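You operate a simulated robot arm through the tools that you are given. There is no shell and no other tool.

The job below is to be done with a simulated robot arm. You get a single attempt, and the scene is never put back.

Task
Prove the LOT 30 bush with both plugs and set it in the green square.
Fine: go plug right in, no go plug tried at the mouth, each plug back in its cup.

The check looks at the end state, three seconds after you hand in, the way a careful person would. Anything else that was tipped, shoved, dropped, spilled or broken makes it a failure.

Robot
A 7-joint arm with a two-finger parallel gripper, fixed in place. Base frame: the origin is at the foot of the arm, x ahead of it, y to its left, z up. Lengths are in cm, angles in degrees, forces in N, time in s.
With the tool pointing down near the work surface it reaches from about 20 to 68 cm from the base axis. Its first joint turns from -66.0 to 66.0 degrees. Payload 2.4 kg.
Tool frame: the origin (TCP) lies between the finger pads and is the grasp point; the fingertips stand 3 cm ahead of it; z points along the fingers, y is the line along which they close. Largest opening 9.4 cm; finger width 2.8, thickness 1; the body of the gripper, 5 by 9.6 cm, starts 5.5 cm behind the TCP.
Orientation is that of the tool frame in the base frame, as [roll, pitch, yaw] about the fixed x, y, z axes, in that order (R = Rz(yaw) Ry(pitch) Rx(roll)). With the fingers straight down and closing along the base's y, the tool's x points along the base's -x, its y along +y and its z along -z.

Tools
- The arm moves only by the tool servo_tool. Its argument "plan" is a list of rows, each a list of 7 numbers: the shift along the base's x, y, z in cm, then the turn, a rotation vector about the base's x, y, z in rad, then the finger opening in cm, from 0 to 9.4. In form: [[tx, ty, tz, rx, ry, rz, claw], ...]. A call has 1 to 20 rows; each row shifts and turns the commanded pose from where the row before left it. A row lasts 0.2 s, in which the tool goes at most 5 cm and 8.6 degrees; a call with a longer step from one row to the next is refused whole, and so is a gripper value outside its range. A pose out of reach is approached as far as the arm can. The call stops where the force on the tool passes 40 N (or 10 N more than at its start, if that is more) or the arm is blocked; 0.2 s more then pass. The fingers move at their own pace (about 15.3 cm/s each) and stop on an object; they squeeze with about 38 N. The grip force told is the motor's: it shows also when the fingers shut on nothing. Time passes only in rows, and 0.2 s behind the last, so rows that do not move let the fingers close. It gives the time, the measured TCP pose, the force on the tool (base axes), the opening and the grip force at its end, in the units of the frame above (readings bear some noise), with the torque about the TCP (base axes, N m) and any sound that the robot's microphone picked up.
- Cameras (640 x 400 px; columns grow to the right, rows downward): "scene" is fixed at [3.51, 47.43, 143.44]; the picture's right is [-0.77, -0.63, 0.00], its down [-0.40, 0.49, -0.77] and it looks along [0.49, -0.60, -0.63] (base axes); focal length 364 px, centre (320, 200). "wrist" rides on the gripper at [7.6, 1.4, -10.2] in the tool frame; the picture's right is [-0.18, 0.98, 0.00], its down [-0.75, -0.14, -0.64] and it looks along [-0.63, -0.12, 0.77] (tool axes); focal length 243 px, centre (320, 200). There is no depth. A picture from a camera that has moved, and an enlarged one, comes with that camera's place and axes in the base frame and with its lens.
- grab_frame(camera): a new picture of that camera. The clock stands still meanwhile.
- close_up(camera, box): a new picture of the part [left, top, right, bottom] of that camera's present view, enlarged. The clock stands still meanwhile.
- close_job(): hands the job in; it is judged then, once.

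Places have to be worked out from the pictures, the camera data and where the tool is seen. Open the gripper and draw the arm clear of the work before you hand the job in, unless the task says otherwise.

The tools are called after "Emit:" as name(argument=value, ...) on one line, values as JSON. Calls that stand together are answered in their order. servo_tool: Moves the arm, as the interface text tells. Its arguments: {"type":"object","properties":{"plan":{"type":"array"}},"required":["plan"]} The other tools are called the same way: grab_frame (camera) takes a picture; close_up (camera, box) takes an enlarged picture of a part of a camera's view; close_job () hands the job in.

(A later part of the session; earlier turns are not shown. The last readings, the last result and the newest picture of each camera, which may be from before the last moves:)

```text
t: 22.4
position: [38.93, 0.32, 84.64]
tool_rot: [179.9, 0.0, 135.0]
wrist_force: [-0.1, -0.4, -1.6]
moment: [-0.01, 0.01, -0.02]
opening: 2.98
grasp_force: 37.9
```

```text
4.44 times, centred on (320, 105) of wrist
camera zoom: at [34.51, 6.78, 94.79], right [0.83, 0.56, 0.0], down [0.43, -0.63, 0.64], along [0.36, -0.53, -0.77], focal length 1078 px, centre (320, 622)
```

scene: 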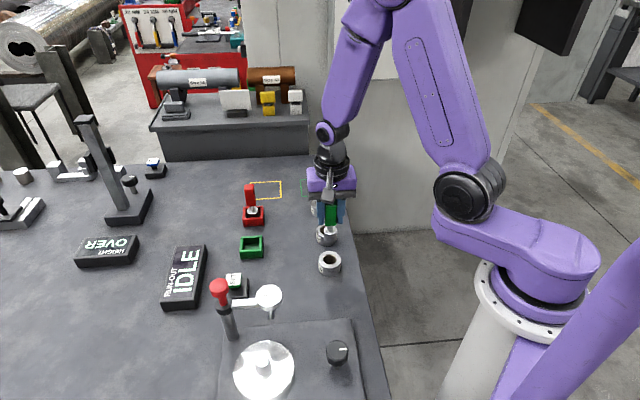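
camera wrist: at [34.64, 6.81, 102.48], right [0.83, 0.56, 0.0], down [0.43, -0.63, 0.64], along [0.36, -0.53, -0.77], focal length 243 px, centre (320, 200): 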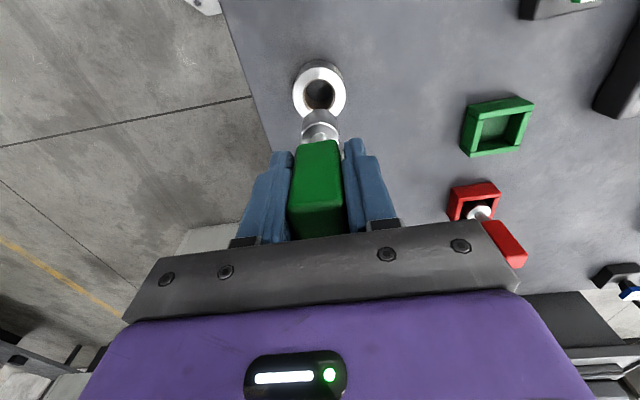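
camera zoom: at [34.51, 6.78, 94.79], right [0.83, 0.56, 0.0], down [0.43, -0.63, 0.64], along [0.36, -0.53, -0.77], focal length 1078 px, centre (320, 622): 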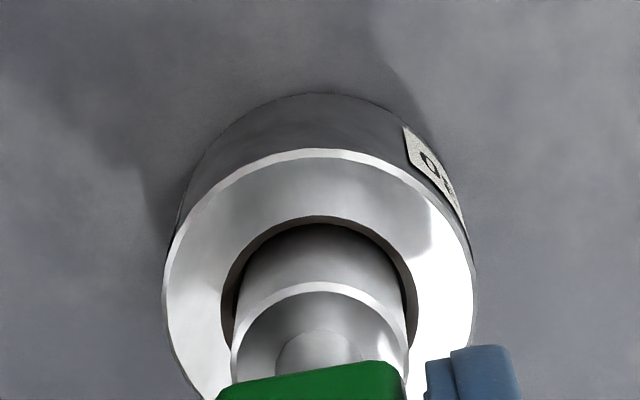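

The bush stayed put. I raise the plug clear and carry it back over the green cup.

Emit:
servo_tool(plan=[[0, 0, 0.75, 0, 0, 0, 0.5], [0, 0, 1, 0, 0, 0, 0.5], [0, 0, 2, 0, 0, 0, 0.5], [0, 0, 2, 0, 0, 0, 0.5], [0, 0, 2, 0, 0, 0, 0.5], [1.2, 0.5, 0, 0, 0, 0, 0.5], [2.5, 1.1, 0, 0, 0, 0, 0.5], [2.5, 1.1, 0, 0, 0, 0, 0.5], [2.5, 1.1, 0, 0, 0, 0, 0.5], [2.5, 1.1, 0, 0, 0, 0, 0.5], [2.5, 1.1, 0, 0, 0, 0, 0.5], [2.5, 1.1, 0, 0, 0, 0, 0.5], [1.7, 0.7, 0, 0, 0, 0, 0.5], [1.1, 0.44, 0, 0, 0, 0, 0.5], [0, 0, 0, 0, 0, 0, 0.5], [0, 0, 0, 0, 0, 0, 0.5]])

Emit:
close_up(camera="wrist", box=[260, 40, 380, 160])

Emit:
close_up(camera="scene", box=[210, 170, 360, 280])

```text
t: 25.8
position: [58.09, 8.69, 92.09]
tool_rot: [180.0, 0.0, 135.1]
wrist_force: [0.4, 0.0, -1.2]
moment: [0.02, -0.01, 0.0]
opening: 3.0
grasp_force: 38.7
```

```text
3.33 times, centred on (320, 100) of wrist
camera zoom: at [53.57, 15.09, 102.36], right [0.83, 0.56, 0.0], down [0.43, -0.63, 0.64], along [0.36, -0.53, -0.77], focal length 809 px, centre (320, 533)
```

zoom: 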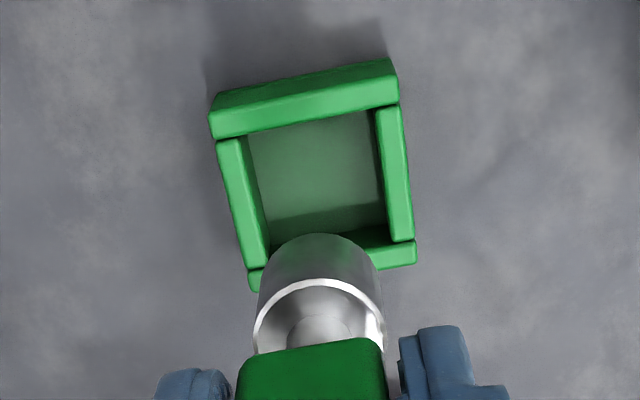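

```text
3.64 times, centred on (285, 225) of scene
camera zoom: at [3.51, 47.43, 143.44], right [-0.77, -0.63, 0.0], down [-0.4, 0.49, -0.77], along [0.49, -0.6, -0.63], focal length 1322 px, centre (447, 109)
```

zoom: 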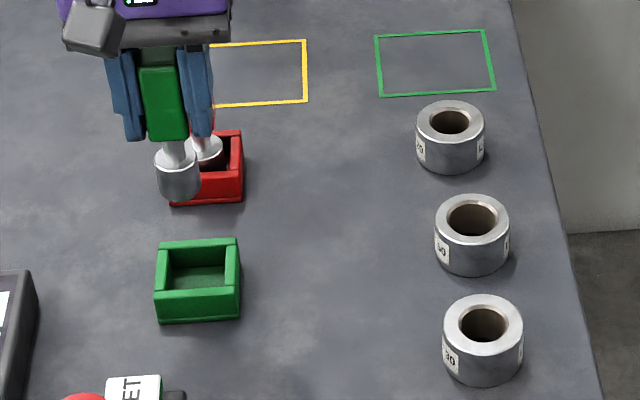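

The plug is centred over the green cup (cup centre ≈ (57.93, 8.72)). I lower to just above the cup mouth and check.

Emit:
servo_tool(plan=[[0, 0, -2, 0, 0, 0, 0.5], [0, 0, -2, 0, 0, 0, 0.5], [0, 0, -1.5, 0, 0, 0, 0.5], [0, 0, -0.5, 0, 0, 0, 0.5], [0, 0, 0, 0, 0, 0, 0.5], [0, 0, 0, 0, 0, 0, 0.5]])

Emit:
close_up(camera="wrist", box=[260, 60, 380, 180])

Emit:
close_up(camera="scene", box=[220, 200, 290, 270])

```text
t: 27.2
position: [57.96, 8.62, 86.23]
tool_rot: [-180.0, 0.0, 135.1]
wrist_force: [0.7, -0.1, -2.4]
moment: [0.02, 0.01, -0.01]
opening: 2.99
grasp_force: 38.1
```

```text
3.33 times, centred on (320, 120) of wrist
camera zoom: at [53.56, 15.03, 96.44], right [0.83, 0.56, 0.0], down [0.43, -0.63, 0.64], along [0.36, -0.53, -0.77], focal length 809 px, centre (320, 467)
```

zoom: 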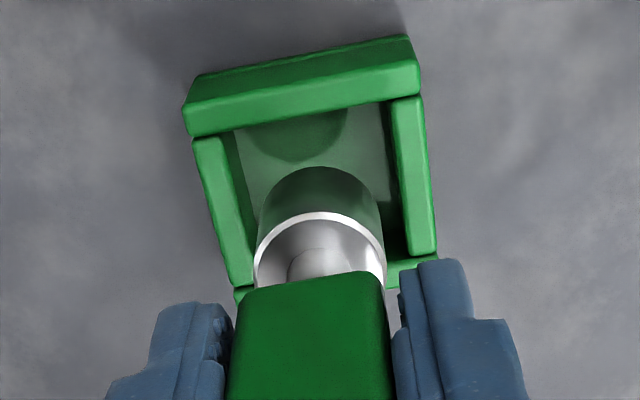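

```text
5.71 times, centred on (255, 235) of scene
camera zoom: at [3.51, 47.43, 143.44], right [-0.77, -0.63, 0.0], down [-0.4, 0.49, -0.77], along [0.49, -0.6, -0.63], focal length 2078 px, centre (691, 0)
```

zoom: 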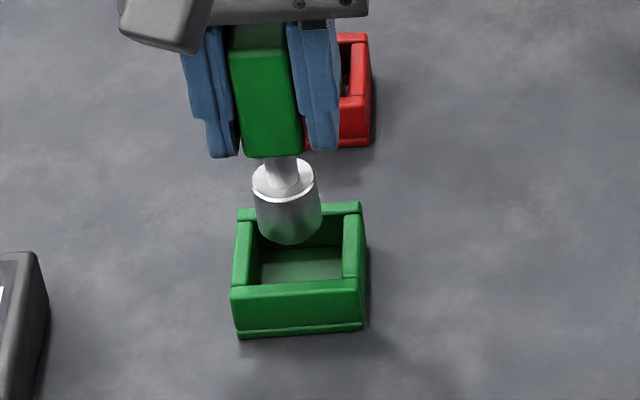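

Aligned with the cup opening. I lower the plug into the cup and feel for the floor.

Emit:
servo_tool(plan=[[0, 0, -0.5, 0, 0, 0, 0.5], [0, 0, -0.5, 0, 0, 0, 0.5], [0, 0, -0.5, 0, 0, 0, 0.5], [0, 0, -0.5, 0, 0, 0, 0.5], [0, 0, -0.5, 0, 0, 0, 0.5], [0, 0, -0.4, 0, 0, 0, 0.5], [0, 0, -0.2, 0, 0, 0, 0.5], [0, 0, -0.1, 0, 0, 0, 0.5], [0, 0, 0, 0, 0, 0, 0.5]])

Emit:
close_up(camera="scene", box=[220, 200, 290, 270])

```text
t: 29.2
position: [58.02, 8.54, 83.04]
tool_rot: [179.9, -0.1, 135.0]
wrist_force: [-0.4, 0.9, -1.0]
moment: [0.02, 0.01, -0.04]
opening: 3.01
grasp_force: 38.2
```

```text
5.71 times, centred on (255, 235) of scene
camera zoom: at [3.51, 47.43, 143.44], right [-0.77, -0.63, 0.0], down [-0.4, 0.49, -0.77], along [0.49, -0.6, -0.63], focal length 2078 px, centre (691, 0)
```

zoom: 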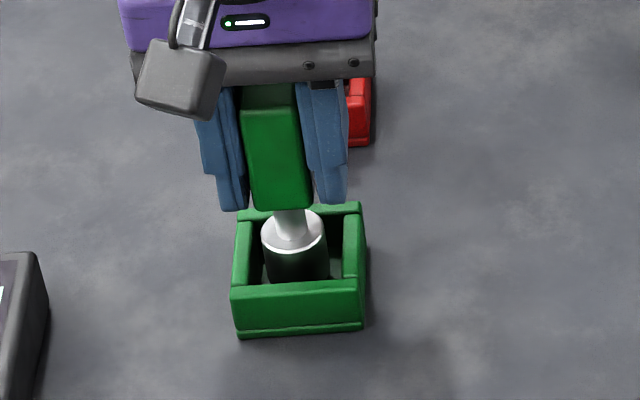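

Nearly at the floor with no wall contact. I lower in 0.1 cm steps until the weight comes off.

Emit:
servo_tool(plan=[[0, 0, -0.1, 0, 0, 0, 0.5], [0, 0, -0.1, 0, 0, 0, 0.5], [0, 0, 0, 0, 0, 0, 0.5]])

```text
t: 30.0
position: [58.04, 8.5, 82.68]
tool_rot: [-180.0, 0.1, 135.0]
wrist_force: [0.4, -0.3, -1.7]
moment: [0.0, -0.01, -0.03]
opening: 2.97
grasp_force: 38.6
```

Emit:
servo_tool(plan=[[0, 0, -0.1, 0, 0, 0, 0.5], [0, 0, 0, 0, 0, 0, 0.5]])

Emit:
close_up(camera="wrist", box=[260, 60, 380, 180])

```text
t: 30.6
position: [57.93, 8.53, 82.74]
tool_rot: [179.9, 0.0, 135.0]
wrist_force: [0.2, -0.1, -1.4]
moment: [-0.01, -0.05, 0.0]
opening: 3.01
grasp_force: 38.1
```

```text
3.33 times, centred on (320, 120) of wrist
camera zoom: at [53.61, 14.98, 92.92], right [0.83, 0.56, 0.0], down [0.43, -0.63, 0.64], along [0.36, -0.53, -0.77], focal length 809 px, centre (320, 467)
```

zoom: 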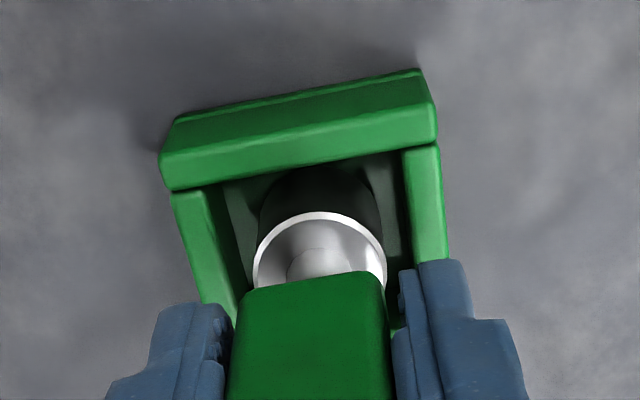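

The force still reads close to the plug's weight (−1.4 N, noisy), so I step down another 0.1 cm twice to feel the floor.

Emit:
servo_tool(plan=[[0, 0, -0.1, 0, 0, 0, 0.5], [0, 0, 0, 0, 0, 0, 0.5]])

```text
t: 31.2
position: [57.99, 8.55, 82.72]
tool_rot: [-179.9, 0.0, 134.9]
wrist_force: [0.3, -0.1, -1.7]
moment: [0.03, -0.04, 0.0]
opening: 3.0
grasp_force: 38.1
```

Still no floor contact; the plug slid up slightly in the grip when it bottomed earlier, so I go down another 0.1 cm.

Emit:
servo_tool(plan=[[0, 0, -0.1, 0, 0, 0, 0.5], [0, 0, 0, 0, 0, 0, 0.5]])

```text
t: 31.8
position: [58.0, 8.57, 82.65]
tool_rot: [-180.0, 0.0, 135.0]
wrist_force: [-2.4, -0.2, 7.0]
moment: [-0.05, 0.13, -0.04]
opening: 3.0
grasp_force: 38.0
```

The plug is on the cup floor (7 N up). I open the fingers in stages and lift straight off.

Emit:
servo_tool(plan=[[0, 0, 0.05, 0, 0, 0, 3.4], [0, 0, 0, 0, 0, 0, 4.5], [0, 0, 0, 0, 0, 0, 7], [0, 0, 0, 0, 0, 0, 9.4], [0, 0, 0, 0, 0, 0, 9.4], [0, 0, 0.5, 0, 0, 0, 9.4], [0, 0, 1.0, 0, 0, 0, 9.4], [0, 0, 0, 0, 0, 0, 9.4]])

Emit:
grab_frame(camera="wrist")

Emit:
close_up(camera="scene", box=[220, 200, 290, 270])

```text
t: 33.6
position: [57.89, 8.69, 83.98]
tool_rot: [180.0, 0.1, 134.8]
wrist_force: [-0.7, 0.6, 0.8]
moment: [0.02, 0.01, -0.04]
opening: 9.39
grasp_force: 0.1
```

```text
taken
camera wrist: at [53.52, 15.07, 94.25], right [0.83, 0.56, 0.0], down [0.43, -0.63, 0.64], along [0.36, -0.53, -0.77], focal length 243 px, centre (320, 200)
```

wrist: 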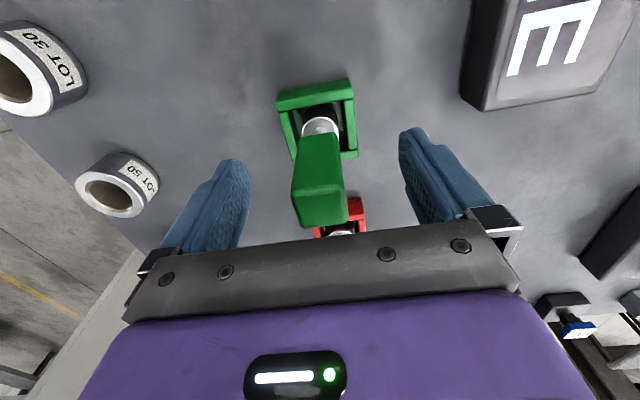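

```text
5.71 times, centred on (255, 235) of scene
camera zoom: at [3.51, 47.43, 143.44], right [-0.77, -0.63, 0.0], down [-0.4, 0.49, -0.77], along [0.49, -0.6, -0.63], focal length 2078 px, centre (691, 0)
```

zoom: 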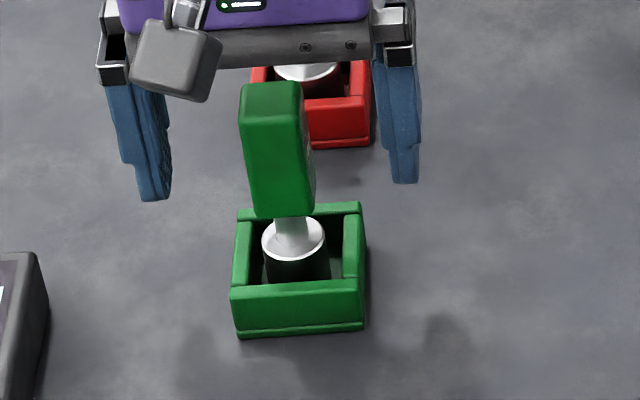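

The green plug stands properly in its cup. I rise clear and move over to the red no-go plug at about (66.4, 0.15).

Emit:
servo_tool(plan=[[0, 0, 3, 0, 0, 0, 9.4], [0, 0, 3.5, 0, 0, 0, 9.4], [0, 0, 3.4, 0, 0, 0, 9.4], [1.5, -1.5, 0, 0, 0, 0, 9.4], [2, -2, 0, 0, 0, 0, 9.4], [2, -2, 0, 0, 0, 0, 9.4], [1.8, -1.8, 0, 0, 0, 0, 9.4], [1.16, -1.17, 0, 0, 0, 0, 9.4], [0, 0, 0, 0, 0, 0, 9.4], [0, 0, 0, 0, 0, 0, 9.4], [0, 0, 0, 0, 0, 0, 9.4]])

Emit:
grab_frame(camera="wrist")

Emit:
close_up(camera="wrist", box=[270, 20, 370, 140])

Emit:
grab_frame(camera="scene")

```text
t: 36.0
position: [66.45, -0.01, 93.82]
tool_rot: [-179.9, 0.1, 135.0]
wrist_force: [0.2, 0.9, -0.2]
moment: [0.0, -0.02, -0.02]
opening: 9.39
grasp_force: 0.1
```

```text
taken
camera wrist: at [62.08, 6.45, 104.06], right [0.83, 0.56, 0.0], down [0.43, -0.63, 0.64], along [0.36, -0.53, -0.77], focal length 243 px, centre (320, 200)
```

wrist: 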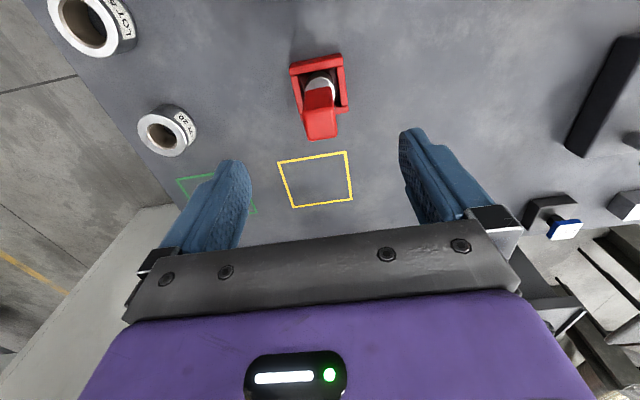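

```text
3.33 times, centred on (320, 80) of wrist
camera zoom: at [62.08, 6.45, 104.06], right [0.83, 0.56, 0.0], down [0.43, -0.63, 0.64], along [0.36, -0.53, -0.77], focal length 809 px, centre (320, 600)
```

zoom: 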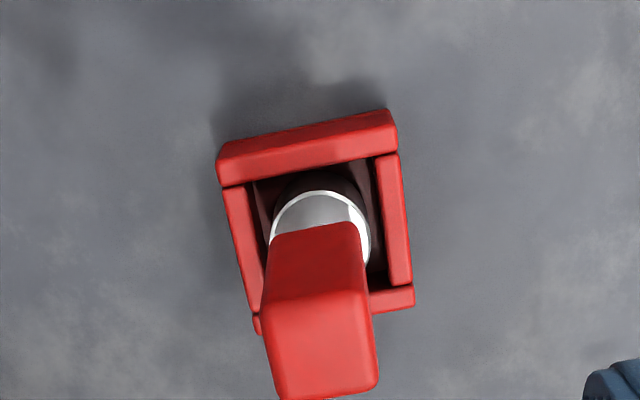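

```text
taken
```

scene: 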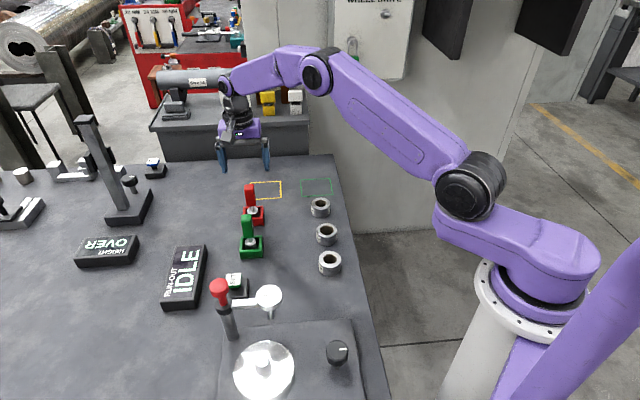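

The red handle reads (66.41, 0.17), the tool is within 0.1 cm. I nudge and lower to grip height with the fingers open.

Emit:
servo_tool(plan=[[-0.05, 0.07, -1, 0, 0, 0, 9.4], [0, 0, -2.5, 0, 0, 0, 9.4], [0, 0, -2.5, 0, 0, 0, 9.4], [0, 0, -2, 0, 0, 0, 9.4], [0, 0, -1.7, 0, 0, 0, 9.4], [0, 0, -1.0, 0, 0, 0, 9.4], [0, 0, -0.5, 0, 0, 0, 9.4], [0, 0, 0, 0, 0, 0, 9.4], [0, 0, 0, 0, 0, 0, 9.4], [0, 0, 0, 0, 0, 0, 9.4]])

Emit:
close_up(camera="wrist", box=[160, 70, 480, 270])

Emit:
close_up(camera="scene", box=[200, 140, 300, 240])

```text
t: 38.2
position: [66.25, 0.49, 82.77]
tool_rot: [-179.9, 0.0, 135.0]
wrist_force: [0.1, 0.2, 0.3]
moment: [-0.02, 0.01, 0.0]
opening: 9.39
grasp_force: 0.0
```

```text
2.00 times, centred on (320, 170) of wrist
camera zoom: at [61.96, 6.82, 92.94], right [0.83, 0.56, 0.0], down [0.43, -0.63, 0.64], along [0.36, -0.53, -0.77], focal length 485 px, centre (320, 260)
```

zoom: 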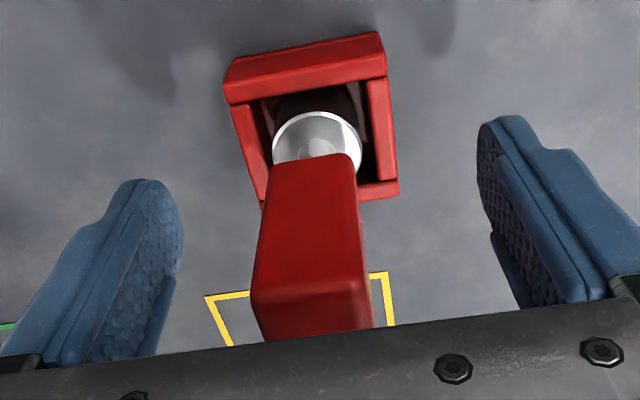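

```text
4.00 times, centred on (250, 190) of scene
camera zoom: at [3.51, 47.43, 143.44], right [-0.77, -0.63, 0.0], down [-0.4, 0.49, -0.77], along [0.49, -0.6, -0.63], focal length 1455 px, centre (600, 240)
```

zoom: 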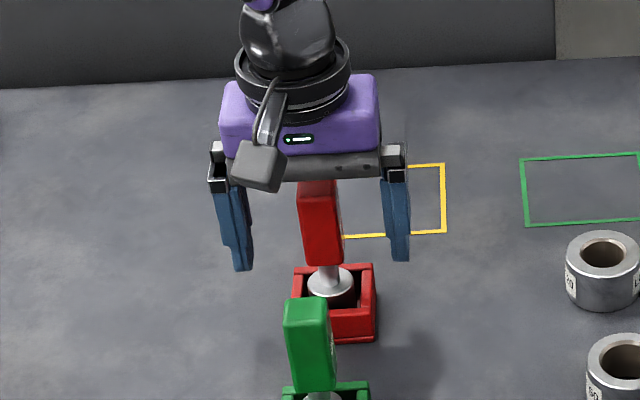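

The reading and view suggest the tool drifted about 0.25 cm in y from target; I hold a moment to see whether it settles.

Emit:
servo_tool(plan=[[0, 0, 0, 0, 0, 0, 9.4], [0, 0, 0, 0, 0, 0, 9.4]])

Emit:
close_up(camera="wrist", box=[160, 70, 480, 270])

```text
t: 38.8
position: [66.32, 0.36, 82.62]
tool_rot: [179.9, 0.0, 135.0]
wrist_force: [0.5, 0.4, 0.2]
moment: [0.0, 0.02, -0.04]
opening: 9.41
grasp_force: 0.1
```

```text
2.00 times, centred on (320, 170) of wrist
camera zoom: at [61.96, 6.82, 92.95], right [0.83, 0.56, 0.0], down [0.43, -0.63, 0.64], along [0.36, -0.53, -0.77], focal length 485 px, centre (320, 260)
```

zoom: 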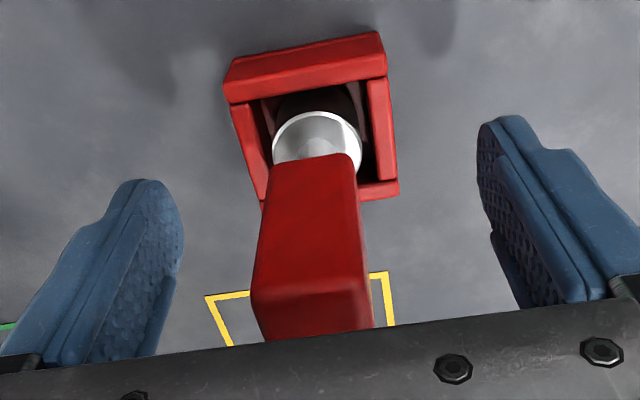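

The pose is steady at TCP ≈ (66.35, 0.46); the handle is at (66.41, 0.17). I shift (0.06, −0.27) and close gently.

Emit:
servo_tool(plan=[[0.06, -0.27, 0, 0, 0, 0, 9.4], [0, 0, 0, 0, 0, 0, 6], [0, 0, 0, 0, 0, 0, 4], [0, 0, 0, 0, 0, 0, 3.4], [0, 0, 0, 0, 0, 0, 3.0], [0, 0, 0, 0, 0, 0, 2.4], [0, 0, 0, 0, 0, 0, 1.0], [0, 0, 0, 0, 0, 0, 0.5]])

Emit:
close_up(camera="wrist", box=[160, 70, 480, 270])

Emit:
close_up(camera="scene", box=[200, 140, 300, 240])

```text
t: 40.6
position: [66.35, 0.14, 82.82]
tool_rot: [180.0, 0.0, 135.0]
wrist_force: [-1.7, -1.0, 0.0]
moment: [-0.05, 0.01, 0.02]
opening: 2.99
grasp_force: 37.9
```

```text
2.00 times, centred on (320, 170) of wrist
camera zoom: at [62.06, 6.52, 93.04], right [0.83, 0.56, 0.0], down [0.43, -0.63, 0.64], along [0.36, -0.53, -0.77], focal length 485 px, centre (320, 260)
```

zoom: 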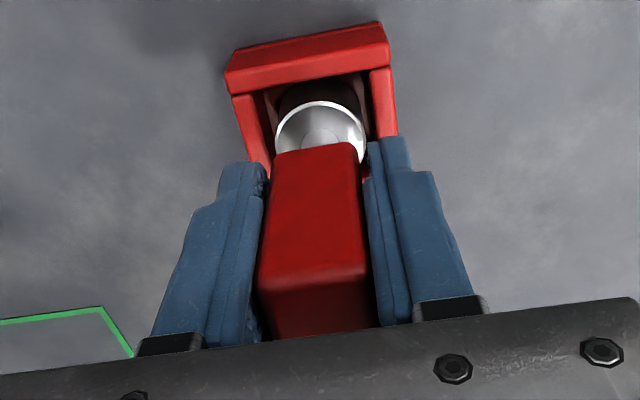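

```text
4.00 times, centred on (250, 190) of scene
camera zoom: at [3.51, 47.43, 143.44], right [-0.77, -0.63, 0.0], down [-0.4, 0.49, -0.77], along [0.49, -0.6, -0.63], focal length 1455 px, centre (600, 240)
```

zoom: 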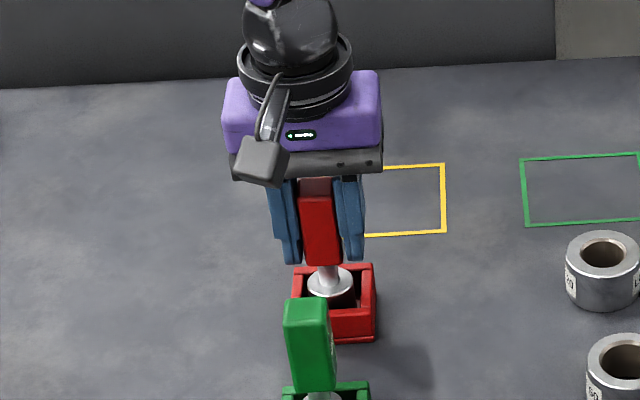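

The no-go plug is gripped. I lift it slowly out of its cup and check it follows before carrying it over.

Emit:
servo_tool(plan=[[0, 0, 0.5, 0, 0, 0, 0.5], [0, 0, 0.5, 0, 0, 0, 0.5], [0, 0, 1, 0, 0, 0, 0.5], [0, 0, 2, 0, 0, 0, 0.5], [0, 0, 2.5, 0, 0, 0, 0.5], [0, 0, 2, 0, 0, 0, 0.5], [0, 0, 1, 0, 0, 0, 0.5], [0, 0, 0, 0, 0, 0, 0.5], [0, 0, 0, 0, 0, 0, 0.5]])

Emit:
close_up(camera="wrist", box=[160, 20, 480, 220])

Emit:
close_up(camera="scene", box=[200, 140, 300, 240])

```text
t: 42.6
position: [66.57, -0.08, 92.32]
tool_rot: [-180.0, 0.0, 135.0]
wrist_force: [0.5, 0.4, -1.9]
moment: [-0.01, 0.04, 0.0]
opening: 2.98
grasp_force: 37.9
```

```text
2.00 times, centred on (320, 120) of wrist
camera zoom: at [62.18, 6.31, 102.47], right [0.83, 0.56, 0.0], down [0.43, -0.63, 0.64], along [0.36, -0.53, -0.77], focal length 485 px, centre (320, 360)
```

zoom: 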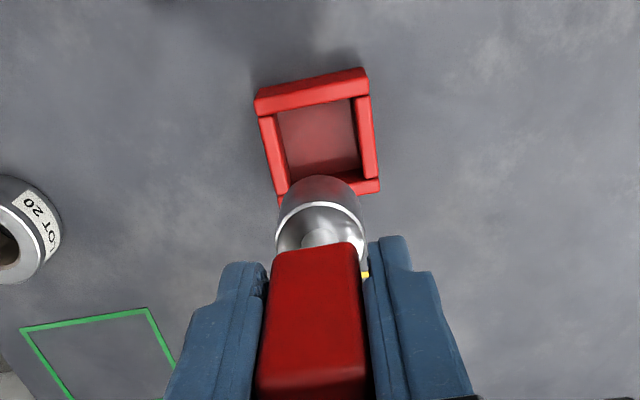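

```text
4.00 times, centred on (250, 190) of scene
camera zoom: at [3.51, 47.43, 143.44], right [-0.77, -0.63, 0.0], down [-0.4, 0.49, -0.77], along [0.49, -0.6, -0.63], focal length 1455 px, centre (600, 240)
```

zoom: 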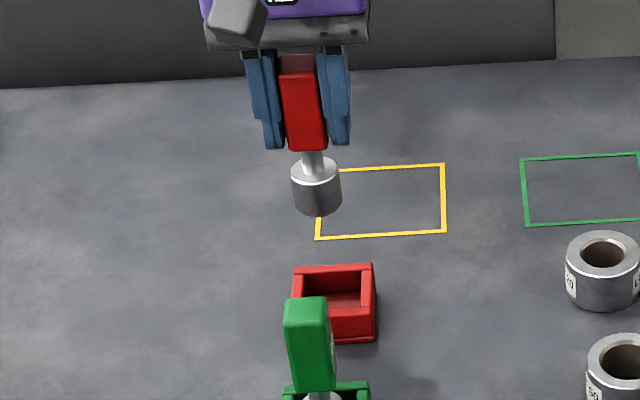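

The no-go plug came out cleanly. I carry it to a hover above the LOT 30 bush.

Emit:
servo_tool(plan=[[-1.2, 0.03, 0, 0, 0, 0, 0.5], [-2.5, 0.05, 0, 0, 0, 0, 0.5], [-2.5, 0.05, 0, 0, 0, 0, 0.5], [-2.5, 0.05, 0, 0, 0, 0, 0.5], [-2.5, 0.05, 0, 0, 0, 0, 0.5], [-2.5, 0.05, 0, 0, 0, 0, 0.5], [-2.5, 0.05, 0, 0, 0, 0, 0.5], [-2.5, 0.05, 0, 0, 0, 0, 0.5], [-2.5, 0.05, 0, 0, 0, 0, 0.5], [-2.5, 0.05, 0, 0, 0, 0, 0.5], [-2.5, 0.05, 0, 0, 0, 0, 0.5], [-1.0, 0.0, 0, 0, 0, 0, 0.5], [-0.5, 0.0, 0, 0, 0, 0, 0.5], [0, 0, 0, 0, 0, 0, 0.5], [0, 0, 0, 0, 0, 0, 0.5], [0, 0, 0, 0, 0, 0, 0.5]])

Emit:
close_up(camera="wrist", box=[280, 50, 360, 150])

Emit:
close_up(camera="scene", box=[295, 195, 365, 280])

```text
t: 46.0
position: [38.69, 0.29, 92.23]
tool_rot: [-179.9, 0.0, 135.0]
wrist_force: [0.8, -0.1, -2.8]
moment: [0.02, 0.01, 0.0]
opening: 2.98
grasp_force: 38.1
```

```text
4.00 times, centred on (320, 100) of wrist
camera zoom: at [34.33, 6.72, 102.36], right [0.83, 0.56, 0.0], down [0.43, -0.63, 0.64], along [0.36, -0.53, -0.77], focal length 970 px, centre (320, 600)
```

zoom: 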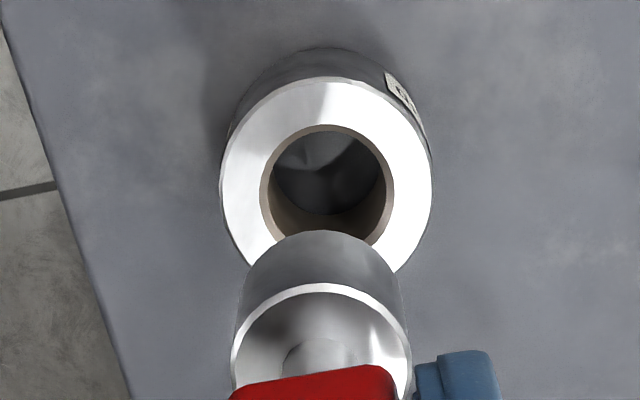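

```text
4.71 times, centred on (330, 238) of scene
camera zoom: at [3.51, 47.43, 143.44], right [-0.77, -0.63, 0.0], down [-0.4, 0.49, -0.77], along [0.49, -0.6, -0.63], focal length 1711 px, centre (273, 24)
```

zoom: 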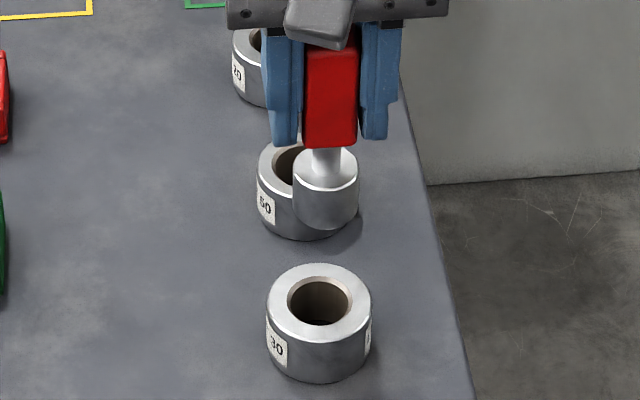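

Ring centre ≈ (38.92, 0.29) and the plug axis ≈ (38.8, 0.2). I shift (0.15, 0.11) and lower to leave about 1 cm.

Emit:
servo_tool(plan=[[0.15, 0.11, 0, 0, 0, 0, 0.5], [0, 0, -1.5, 0, 0, 0, 0.5], [0, 0, -1.5, 0, 0, 0, 0.5], [0, 0, -1.5, 0, 0, 0, 0.5], [0, 0, -1.0, 0, 0, 0, 0.5], [0, 0, -0.5, 0, 0, 0, 0.5], [0, 0, 0, 0, 0, 0, 0.5], [0, 0, 0, 0, 0, 0, 0.5]])

Emit:
close_up(camera="wrist", box=[280, 60, 360, 150])

Emit:
close_up(camera="scene", box=[300, 215, 360, 280])

```text
t: 47.8
position: [38.79, 0.34, 86.27]
tool_rot: [-180.0, 0.0, 135.0]
wrist_force: [0.1, 0.6, -2.2]
moment: [0.01, 0.02, 0.06]
opening: 3.0
grasp_force: 38.3
```

```text
4.44 times, centred on (320, 105) of wrist
camera zoom: at [34.55, 6.85, 96.44], right [0.83, 0.56, 0.0], down [0.43, -0.63, 0.64], along [0.36, -0.53, -0.77], focal length 1078 px, centre (320, 622)
```

zoom: 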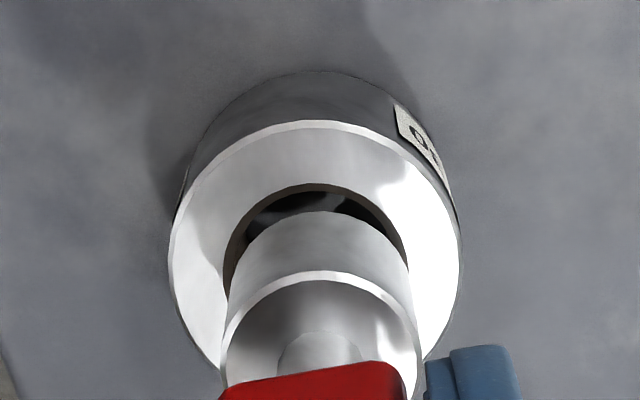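

```text
6.15 times, centred on (330, 248) of scene
camera zoom: at [3.51, 47.43, 143.44], right [-0.77, -0.63, 0.0], down [-0.4, 0.49, -0.77], along [0.49, -0.6, -0.63], focal length 2238 px, centre (258, -92)
```

zoom: 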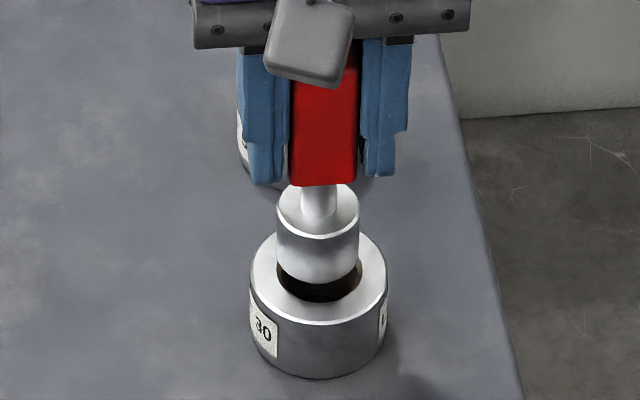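

Plug and bore agree closely; a small shift (−0.05, −0.04) centres them. I lower about 0.9 cm, then will creep to contact.

Emit:
servo_tool(plan=[[-0.05, -0.04, 0, 0, 0, 0, 0.5], [0, 0, -0.3, 0, 0, 0, 0.5], [0, 0, -0.3, 0, 0, 0, 0.5], [0, 0, -0.3, 0, 0, 0, 0.5], [0, 0, 0, 0, 0, 0, 0.5], [0, 0, 0, 0, 0, 0, 0.5]])

Emit:
close_up(camera="wrist", box=[280, 60, 360, 150])

Emit:
close_up(camera="scene", box=[300, 215, 360, 280])

```text
t: 49.2
position: [38.78, 0.5, 85.29]
tool_rot: [-180.0, 0.1, 135.1]
wrist_force: [0.7, 0.3, -1.5]
moment: [-0.02, -0.02, 0.01]
opening: 3.01
grasp_force: 37.2
```

```text
4.44 times, centred on (320, 105) of wrist
camera zoom: at [34.39, 6.91, 95.53], right [0.83, 0.56, 0.0], down [0.43, -0.63, 0.64], along [0.36, -0.53, -0.77], focal length 1078 px, centre (320, 622)
```

zoom: 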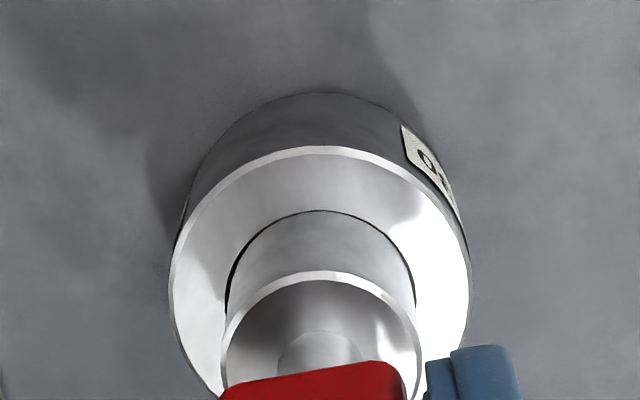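

```text
6.15 times, centred on (330, 248) of scene
camera zoom: at [3.51, 47.43, 143.44], right [-0.77, -0.63, 0.0], down [-0.4, 0.49, -0.77], along [0.49, -0.6, -0.63], focal length 2238 px, centre (258, -92)
```

zoom: 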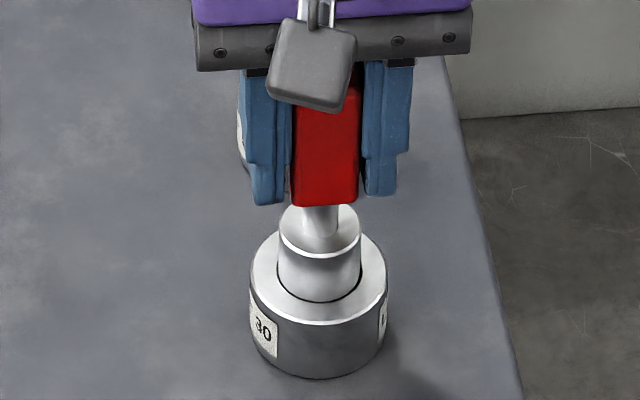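

Just above the mouth now, with the plug about 0.15 cm toward the camera side. I correct that and creep down in small steps to feel the mouth.

Emit:
servo_tool(plan=[[0.08, -0.11, 0, 0, 0, 0, 0.5], [0, 0, -0.1, 0, 0, 0, 0.5], [0, 0, -0.05, 0, 0, 0, 0.5], [0, 0, 0, 0, 0, 0, 0.5]])

Emit:
close_up(camera="wrist", box=[280, 60, 360, 150])

```text
t: 50.2
position: [38.87, 0.43, 85.11]
tool_rot: [-179.9, -0.1, 135.0]
wrist_force: [-2.6, 1.7, 6.7]
moment: [0.13, 0.21, 0.01]
opening: 3.01
grasp_force: 37.6
```

```text
4.44 times, centred on (320, 105) of wrist
camera zoom: at [34.51, 6.8, 95.41], right [0.82, 0.57, 0.0], down [0.43, -0.63, 0.64], along [0.36, -0.53, -0.77], focal length 1078 px, centre (320, 622)
```

zoom: 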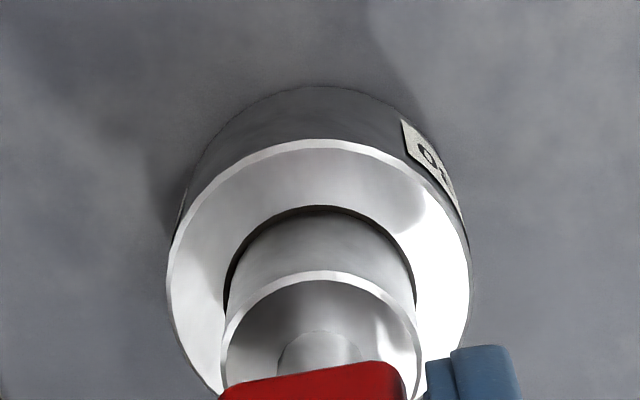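

Contact at the mouth: 9 N up with a slight push toward the camera side, meaning the far chamfer is touched first. I centre by (−0.05, +0.06) and press 0.05 cm more.

Emit:
servo_tool(plan=[[-0.05, 0.06, 0, 0, 0, 0, 0.5], [0, 0, -0.05, 0, 0, 0, 0.5], [0, 0, 0, 0, 0, 0, 0.5]])

Emit:
close_up(camera="wrist", box=[280, 60, 360, 150])

Emit:
close_up(camera="scene", box=[300, 215, 360, 280])

```text
t: 51.0
position: [38.92, 0.37, 85.25]
tool_rot: [180.0, -0.1, 135.0]
wrist_force: [-6.2, -3.9, 14.2]
moment: [-0.28, 0.39, -0.01]
opening: 3.0
grasp_force: 38.2
```

```text
4.44 times, centred on (320, 105) of wrist
camera zoom: at [34.5, 6.84, 95.37], right [0.83, 0.56, 0.0], down [0.43, -0.63, 0.64], along [0.36, -0.53, -0.77], focal length 1078 px, centre (320, 622)
```

zoom: 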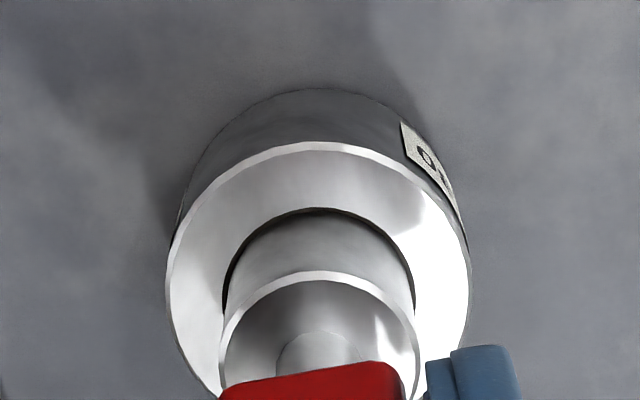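

```text
6.15 times, centred on (330, 248) of scene
camera zoom: at [3.48, 47.42, 143.44], right [-0.77, -0.63, 0.0], down [-0.4, 0.49, -0.77], along [0.49, -0.6, -0.63], focal length 2238 px, centre (258, -92)
```

zoom: 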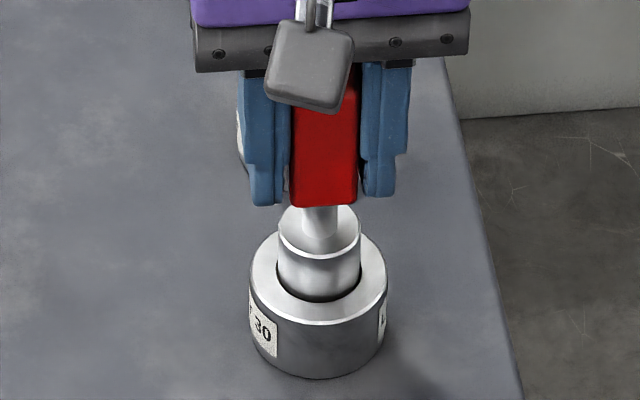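

Now the load is on the right-hand side of the chamfer (16 N, pushing left), so I shift (−0.07, −0.05) to centre fully and read again.

Emit:
servo_tool(plan=[[-0.04, -0.03, 0, 0, 0, 0, 0.5], [-0.03, -0.02, 0, 0, 0, 0, 0.5], [0, 0, 0, 0, 0, 0, 0.5]])

Emit:
close_up(camera="wrist", box=[280, 60, 360, 150])

Emit:
close_up(camera="scene", box=[300, 215, 360, 280])

```text
t: 51.8
position: [38.87, 0.36, 85.13]
tool_rot: [179.8, 0.2, 135.2]
wrist_force: [-0.3, 4.0, 3.8]
moment: [0.26, 0.03, 0.0]
opening: 3.01
grasp_force: 37.9
```

```text
4.44 times, centred on (320, 105) of wrist
camera zoom: at [34.49, 6.8, 95.37], right [0.82, 0.57, 0.0], down [0.43, -0.63, 0.64], along [0.36, -0.53, -0.77], focal length 1078 px, centre (320, 622)
```

zoom: 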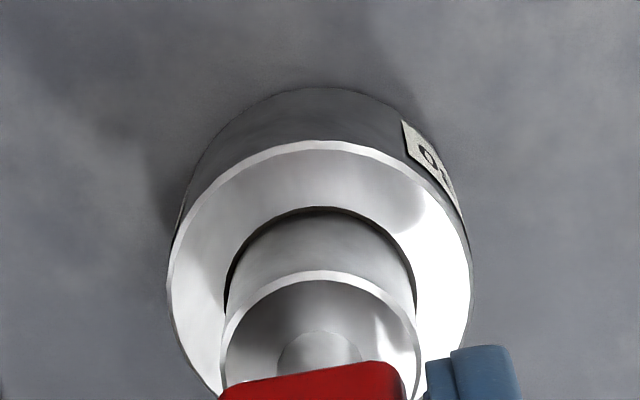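

```text
6.15 times, centred on (330, 248) of scene
camera zoom: at [3.5, 47.44, 143.43], right [-0.77, -0.63, 0.0], down [-0.4, 0.49, -0.77], along [0.49, -0.6, -0.63], focal length 2238 px, centre (258, -92)
```

zoom: 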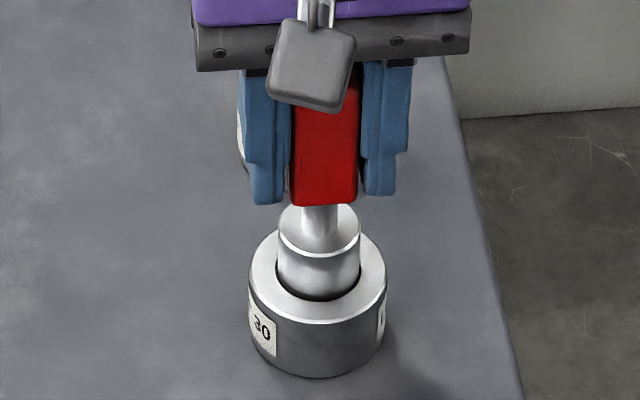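

Vertical 6 N with a slight +y push; I shift +0.04 in y and press a bit more to confirm it will not enter.

Emit:
servo_tool(plan=[[0, 0.04, 0, 0, 0, 0, 0.5], [0, 0, -0.05, 0, 0, 0, 0.5], [0, 0, -0.03, 0, 0, 0, 0.5], [0, 0, 0, 0, 0, 0, 0.5], [0, 0, 0, 0, 0, 0, 0.5]])

Emit:
close_up(camera="wrist", box=[280, 60, 360, 150])

Emit:
close_up(camera="scene", box=[300, 215, 360, 280])

```text
t: 53.0
position: [38.88, 0.47, 85.06]
tool_rot: [179.9, 0.1, 135.1]
wrist_force: [1.7, -6.2, 28.0]
moment: [-0.4, -0.12, -0.01]
opening: 3.0
grasp_force: 38.2
```

```text
4.44 times, centred on (320, 105) of wrist
camera zoom: at [34.47, 6.82, 95.33], right [0.83, 0.56, 0.0], down [0.43, -0.63, 0.64], along [0.36, -0.53, -0.77], focal length 1078 px, centre (320, 622)
```

zoom: 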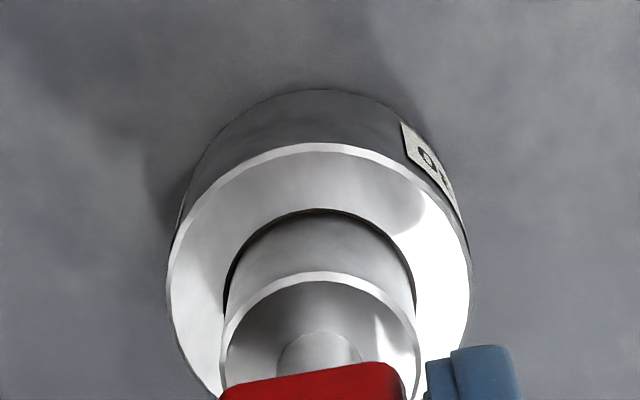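

```text
6.15 times, centred on (330, 248) of scene
camera zoom: at [3.48, 47.42, 143.44], right [-0.77, -0.63, 0.0], down [-0.4, 0.49, -0.77], along [0.49, -0.6, -0.63], focal length 2238 px, centre (258, -92)
```

zoom: 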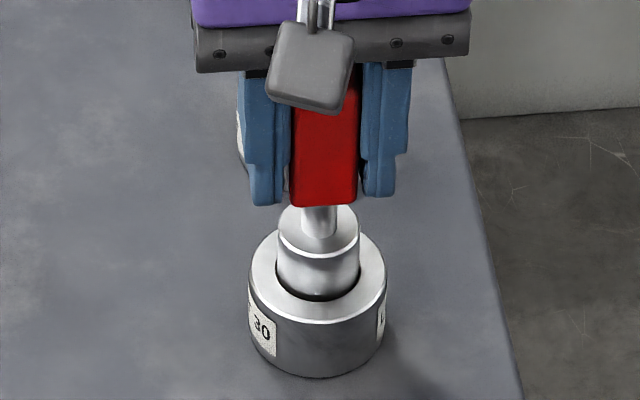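

The no-go plug stands at the mouth under about 30 N and does not enter — bush is good. I withdraw it gently upward.

Emit:
servo_tool(plan=[[0, 0, 0.1, 0, 0, 0, 0.5], [0, 0, 0.2, 0, 0, 0, 0.5], [0, 0, 0.3, 0, 0, 0, 0.5], [0, 0, 0.6, 0, 0, 0, 0.5], [0, 0, 1.5, 0, 0, 0, 0.5], [0, 0, 2.0, 0, 0, 0, 0.5], [0, 0, 2.48, 0, 0, 0, 0.5], [0, 0, 0, 0, 0, 0, 0.5]])

Emit:
close_up(camera="scene", box=[295, 195, 365, 280])

Emit:
close_up(camera="wrist", box=[280, 50, 360, 150])

```text
t: 54.8
position: [38.72, 0.41, 92.3]
tool_rot: [180.0, 0.0, 135.0]
wrist_force: [-0.3, 0.5, -1.4]
moment: [0.02, -0.01, -0.04]
opening: 3.02
grasp_force: 37.9
```

```text
4.71 times, centred on (330, 238) of scene
camera zoom: at [3.51, 47.43, 143.44], right [-0.77, -0.63, 0.0], down [-0.4, 0.49, -0.77], along [0.49, -0.6, -0.63], focal length 1711 px, centre (273, 24)
```

zoom: 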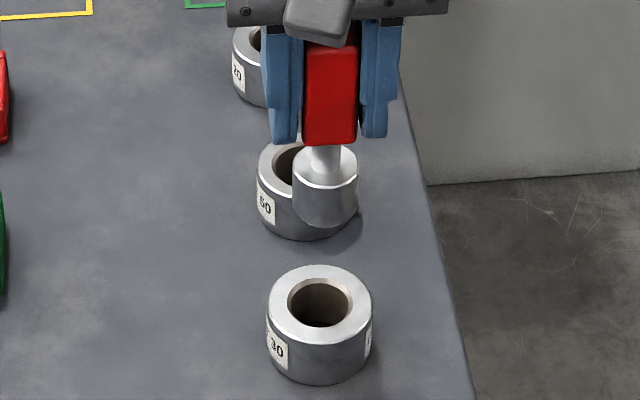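

```text
4.00 times, centred on (320, 100) of wrist
camera zoom: at [34.35, 6.73, 102.49], right [0.83, 0.56, 0.0], down [0.43, -0.63, 0.64], along [0.36, -0.53, -0.77], focal length 970 px, centre (320, 600)
```

zoom: 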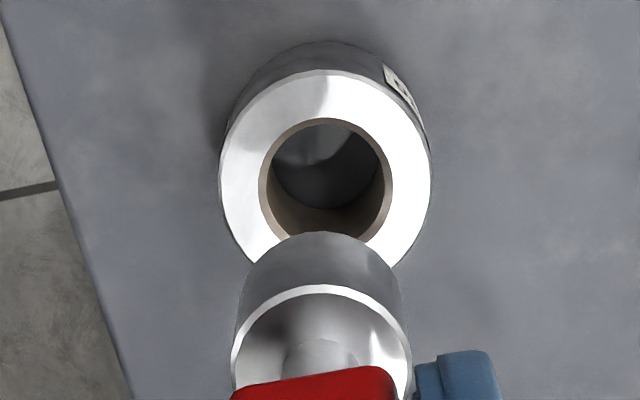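

The bush stayed in place. I carry the no-go plug back over its red cup along the same path.

Emit:
servo_tool(plan=[[1.2, -0.02, 0, 0, 0, 0, 0.5], [2.5, -0.05, 0, 0, 0, 0, 0.5], [2.5, -0.05, 0, 0, 0, 0, 0.5], [2.5, -0.05, 0, 0, 0, 0, 0.5], [2.5, -0.05, 0, 0, 0, 0, 0.5], [2.5, -0.05, 0, 0, 0, 0, 0.5], [2.5, -0.05, 0, 0, 0, 0, 0.5], [2.5, -0.05, 0, 0, 0, 0, 0.5], [2.5, -0.05, 0, 0, 0, 0, 0.5], [2.5, -0.05, 0, 0, 0, 0, 0.5], [2.5, -0.05, 0, 0, 0, 0, 0.5], [1.0, -0.02, 0, 0, 0, 0, 0.5], [0.44, 0.0, 0, 0, 0, 0, 0.5], [0, 0, 0, 0, 0, 0, 0.5], [0, 0, 0, 0, 0, 0, 0.5], [0, 0, 0, 0, 0, 0, 0.5]])

Emit:
close_up(camera="wrist", box=[260, 40, 380, 160])

Emit:
close_up(camera="scene", box=[200, 150, 300, 250])

```text
t: 58.2
position: [66.43, -0.09, 91.99]
tool_rot: [180.0, 0.0, 135.0]
wrist_force: [-0.1, -0.4, -3.5]
moment: [0.01, 0.01, 0.02]
opening: 2.99
grasp_force: 38.1
```

```text
3.33 times, centred on (320, 100) of wrist
camera zoom: at [62.05, 6.27, 102.26], right [0.83, 0.56, 0.0], down [0.43, -0.63, 0.64], along [0.36, -0.53, -0.77], focal length 809 px, centre (320, 533)
```

zoom: 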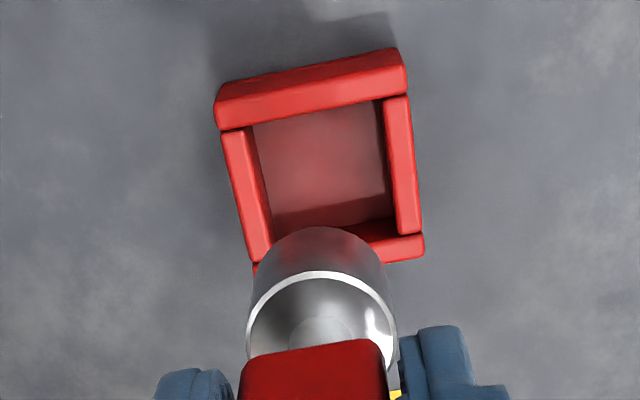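

```text
4.00 times, centred on (250, 200) of scene
camera zoom: at [3.51, 47.43, 143.44], right [-0.77, -0.63, 0.0], down [-0.4, 0.49, -0.77], along [0.49, -0.6, -0.63], focal length 1455 px, centre (600, 200)
```

zoom: 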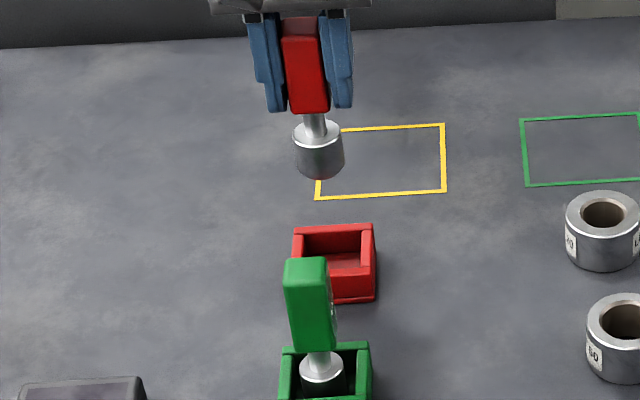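

The cup centre and the tool line up as when I picked it. I lower to just above the cup mouth and recheck.

Emit:
servo_tool(plan=[[0, 0.1, -2, 0, 0, 0, 0.5], [0, 0, -2, 0, 0, 0, 0.5], [0, 0, -1.5, 0, 0, 0, 0.5], [0, 0, -0.5, 0, 0, 0, 0.5], [0, 0, 0, 0, 0, 0, 0.5], [0, 0, 0, 0, 0, 0, 0.5]])

Emit:
close_up(camera="wrist", box=[260, 60, 380, 180])

Emit:
close_up(camera="scene", box=[220, 165, 290, 235])

```text
t: 59.6
position: [66.34, -0.15, 86.28]
tool_rot: [179.9, 0.0, 135.0]
wrist_force: [-0.2, 0.5, -2.1]
moment: [0.0, 0.01, 0.02]
opening: 2.99
grasp_force: 38.1
```

```text
3.33 times, centred on (320, 120) of wrist
camera zoom: at [61.99, 6.25, 96.5], right [0.83, 0.56, 0.0], down [0.43, -0.63, 0.64], along [0.36, -0.53, -0.77], focal length 809 px, centre (320, 467)
```

zoom: 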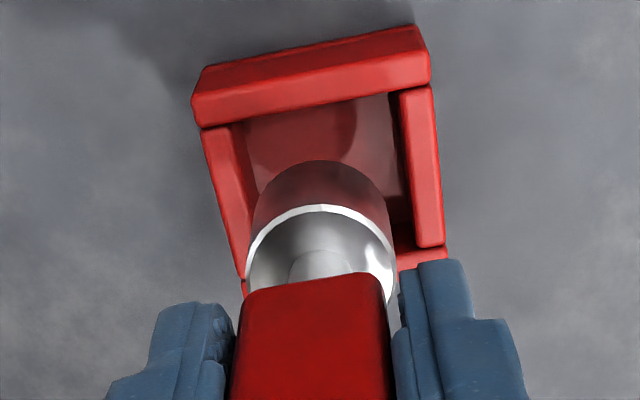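

```text
5.71 times, centred on (255, 200) of scene
camera zoom: at [3.51, 47.43, 143.44], right [-0.77, -0.63, 0.0], down [-0.4, 0.49, -0.77], along [0.49, -0.6, -0.63], focal length 2078 px, centre (691, 200)
```

zoom: 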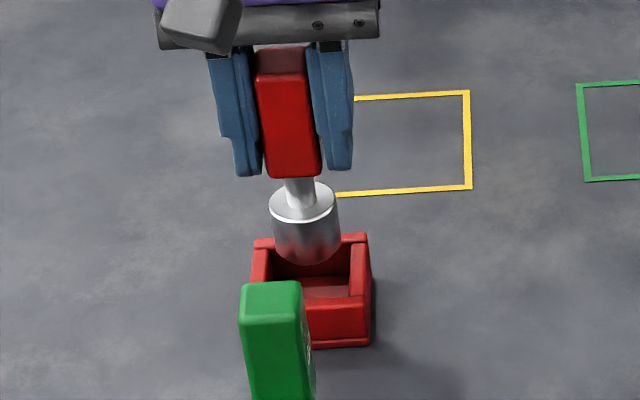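

The tool sits about (0.08, 0.25) off the pick-up position, and the image agrees that the plug should go slightly right and toward the camera. I correct and look once more.

Emit:
servo_tool(plan=[[0.08, 0.22, 0, 0, 0, 0, 0.5], [0, 0, -0.4, 0, 0, 0, 0.5], [0, 0, 0, 0, 0, 0, 0.5], [0, 0, 0, 0, 0, 0, 0.5]])

Emit:
close_up(camera="wrist", box=[280, 60, 370, 150])

Emit:
close_up(camera="scene", box=[235, 180, 280, 230])

```text
t: 60.6
position: [66.41, 0.11, 85.86]
tool_rot: [-180.0, 0.0, 135.0]
wrist_force: [0.5, 0.4, -2.7]
moment: [-0.02, 0.02, 0.01]
opening: 2.99
grasp_force: 37.7
```

```text
4.44 times, centred on (325, 105) of wrist
camera zoom: at [62.04, 6.58, 96.04], right [0.83, 0.56, 0.0], down [0.43, -0.63, 0.64], along [0.36, -0.53, -0.77], focal length 1078 px, centre (298, 622)
```

zoom: 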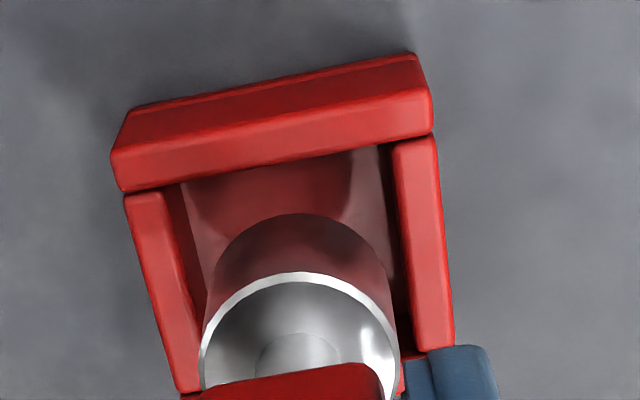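

```text
8.00 times, centred on (258, 205) of scene
camera zoom: at [3.51, 47.43, 143.44], right [-0.77, -0.63, 0.0], down [-0.4, 0.49, -0.77], along [0.49, -0.6, -0.63], focal length 2909 px, centre (820, 160)
```

zoom: 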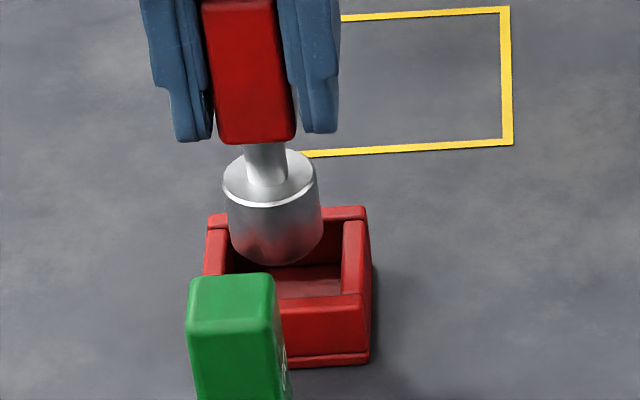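

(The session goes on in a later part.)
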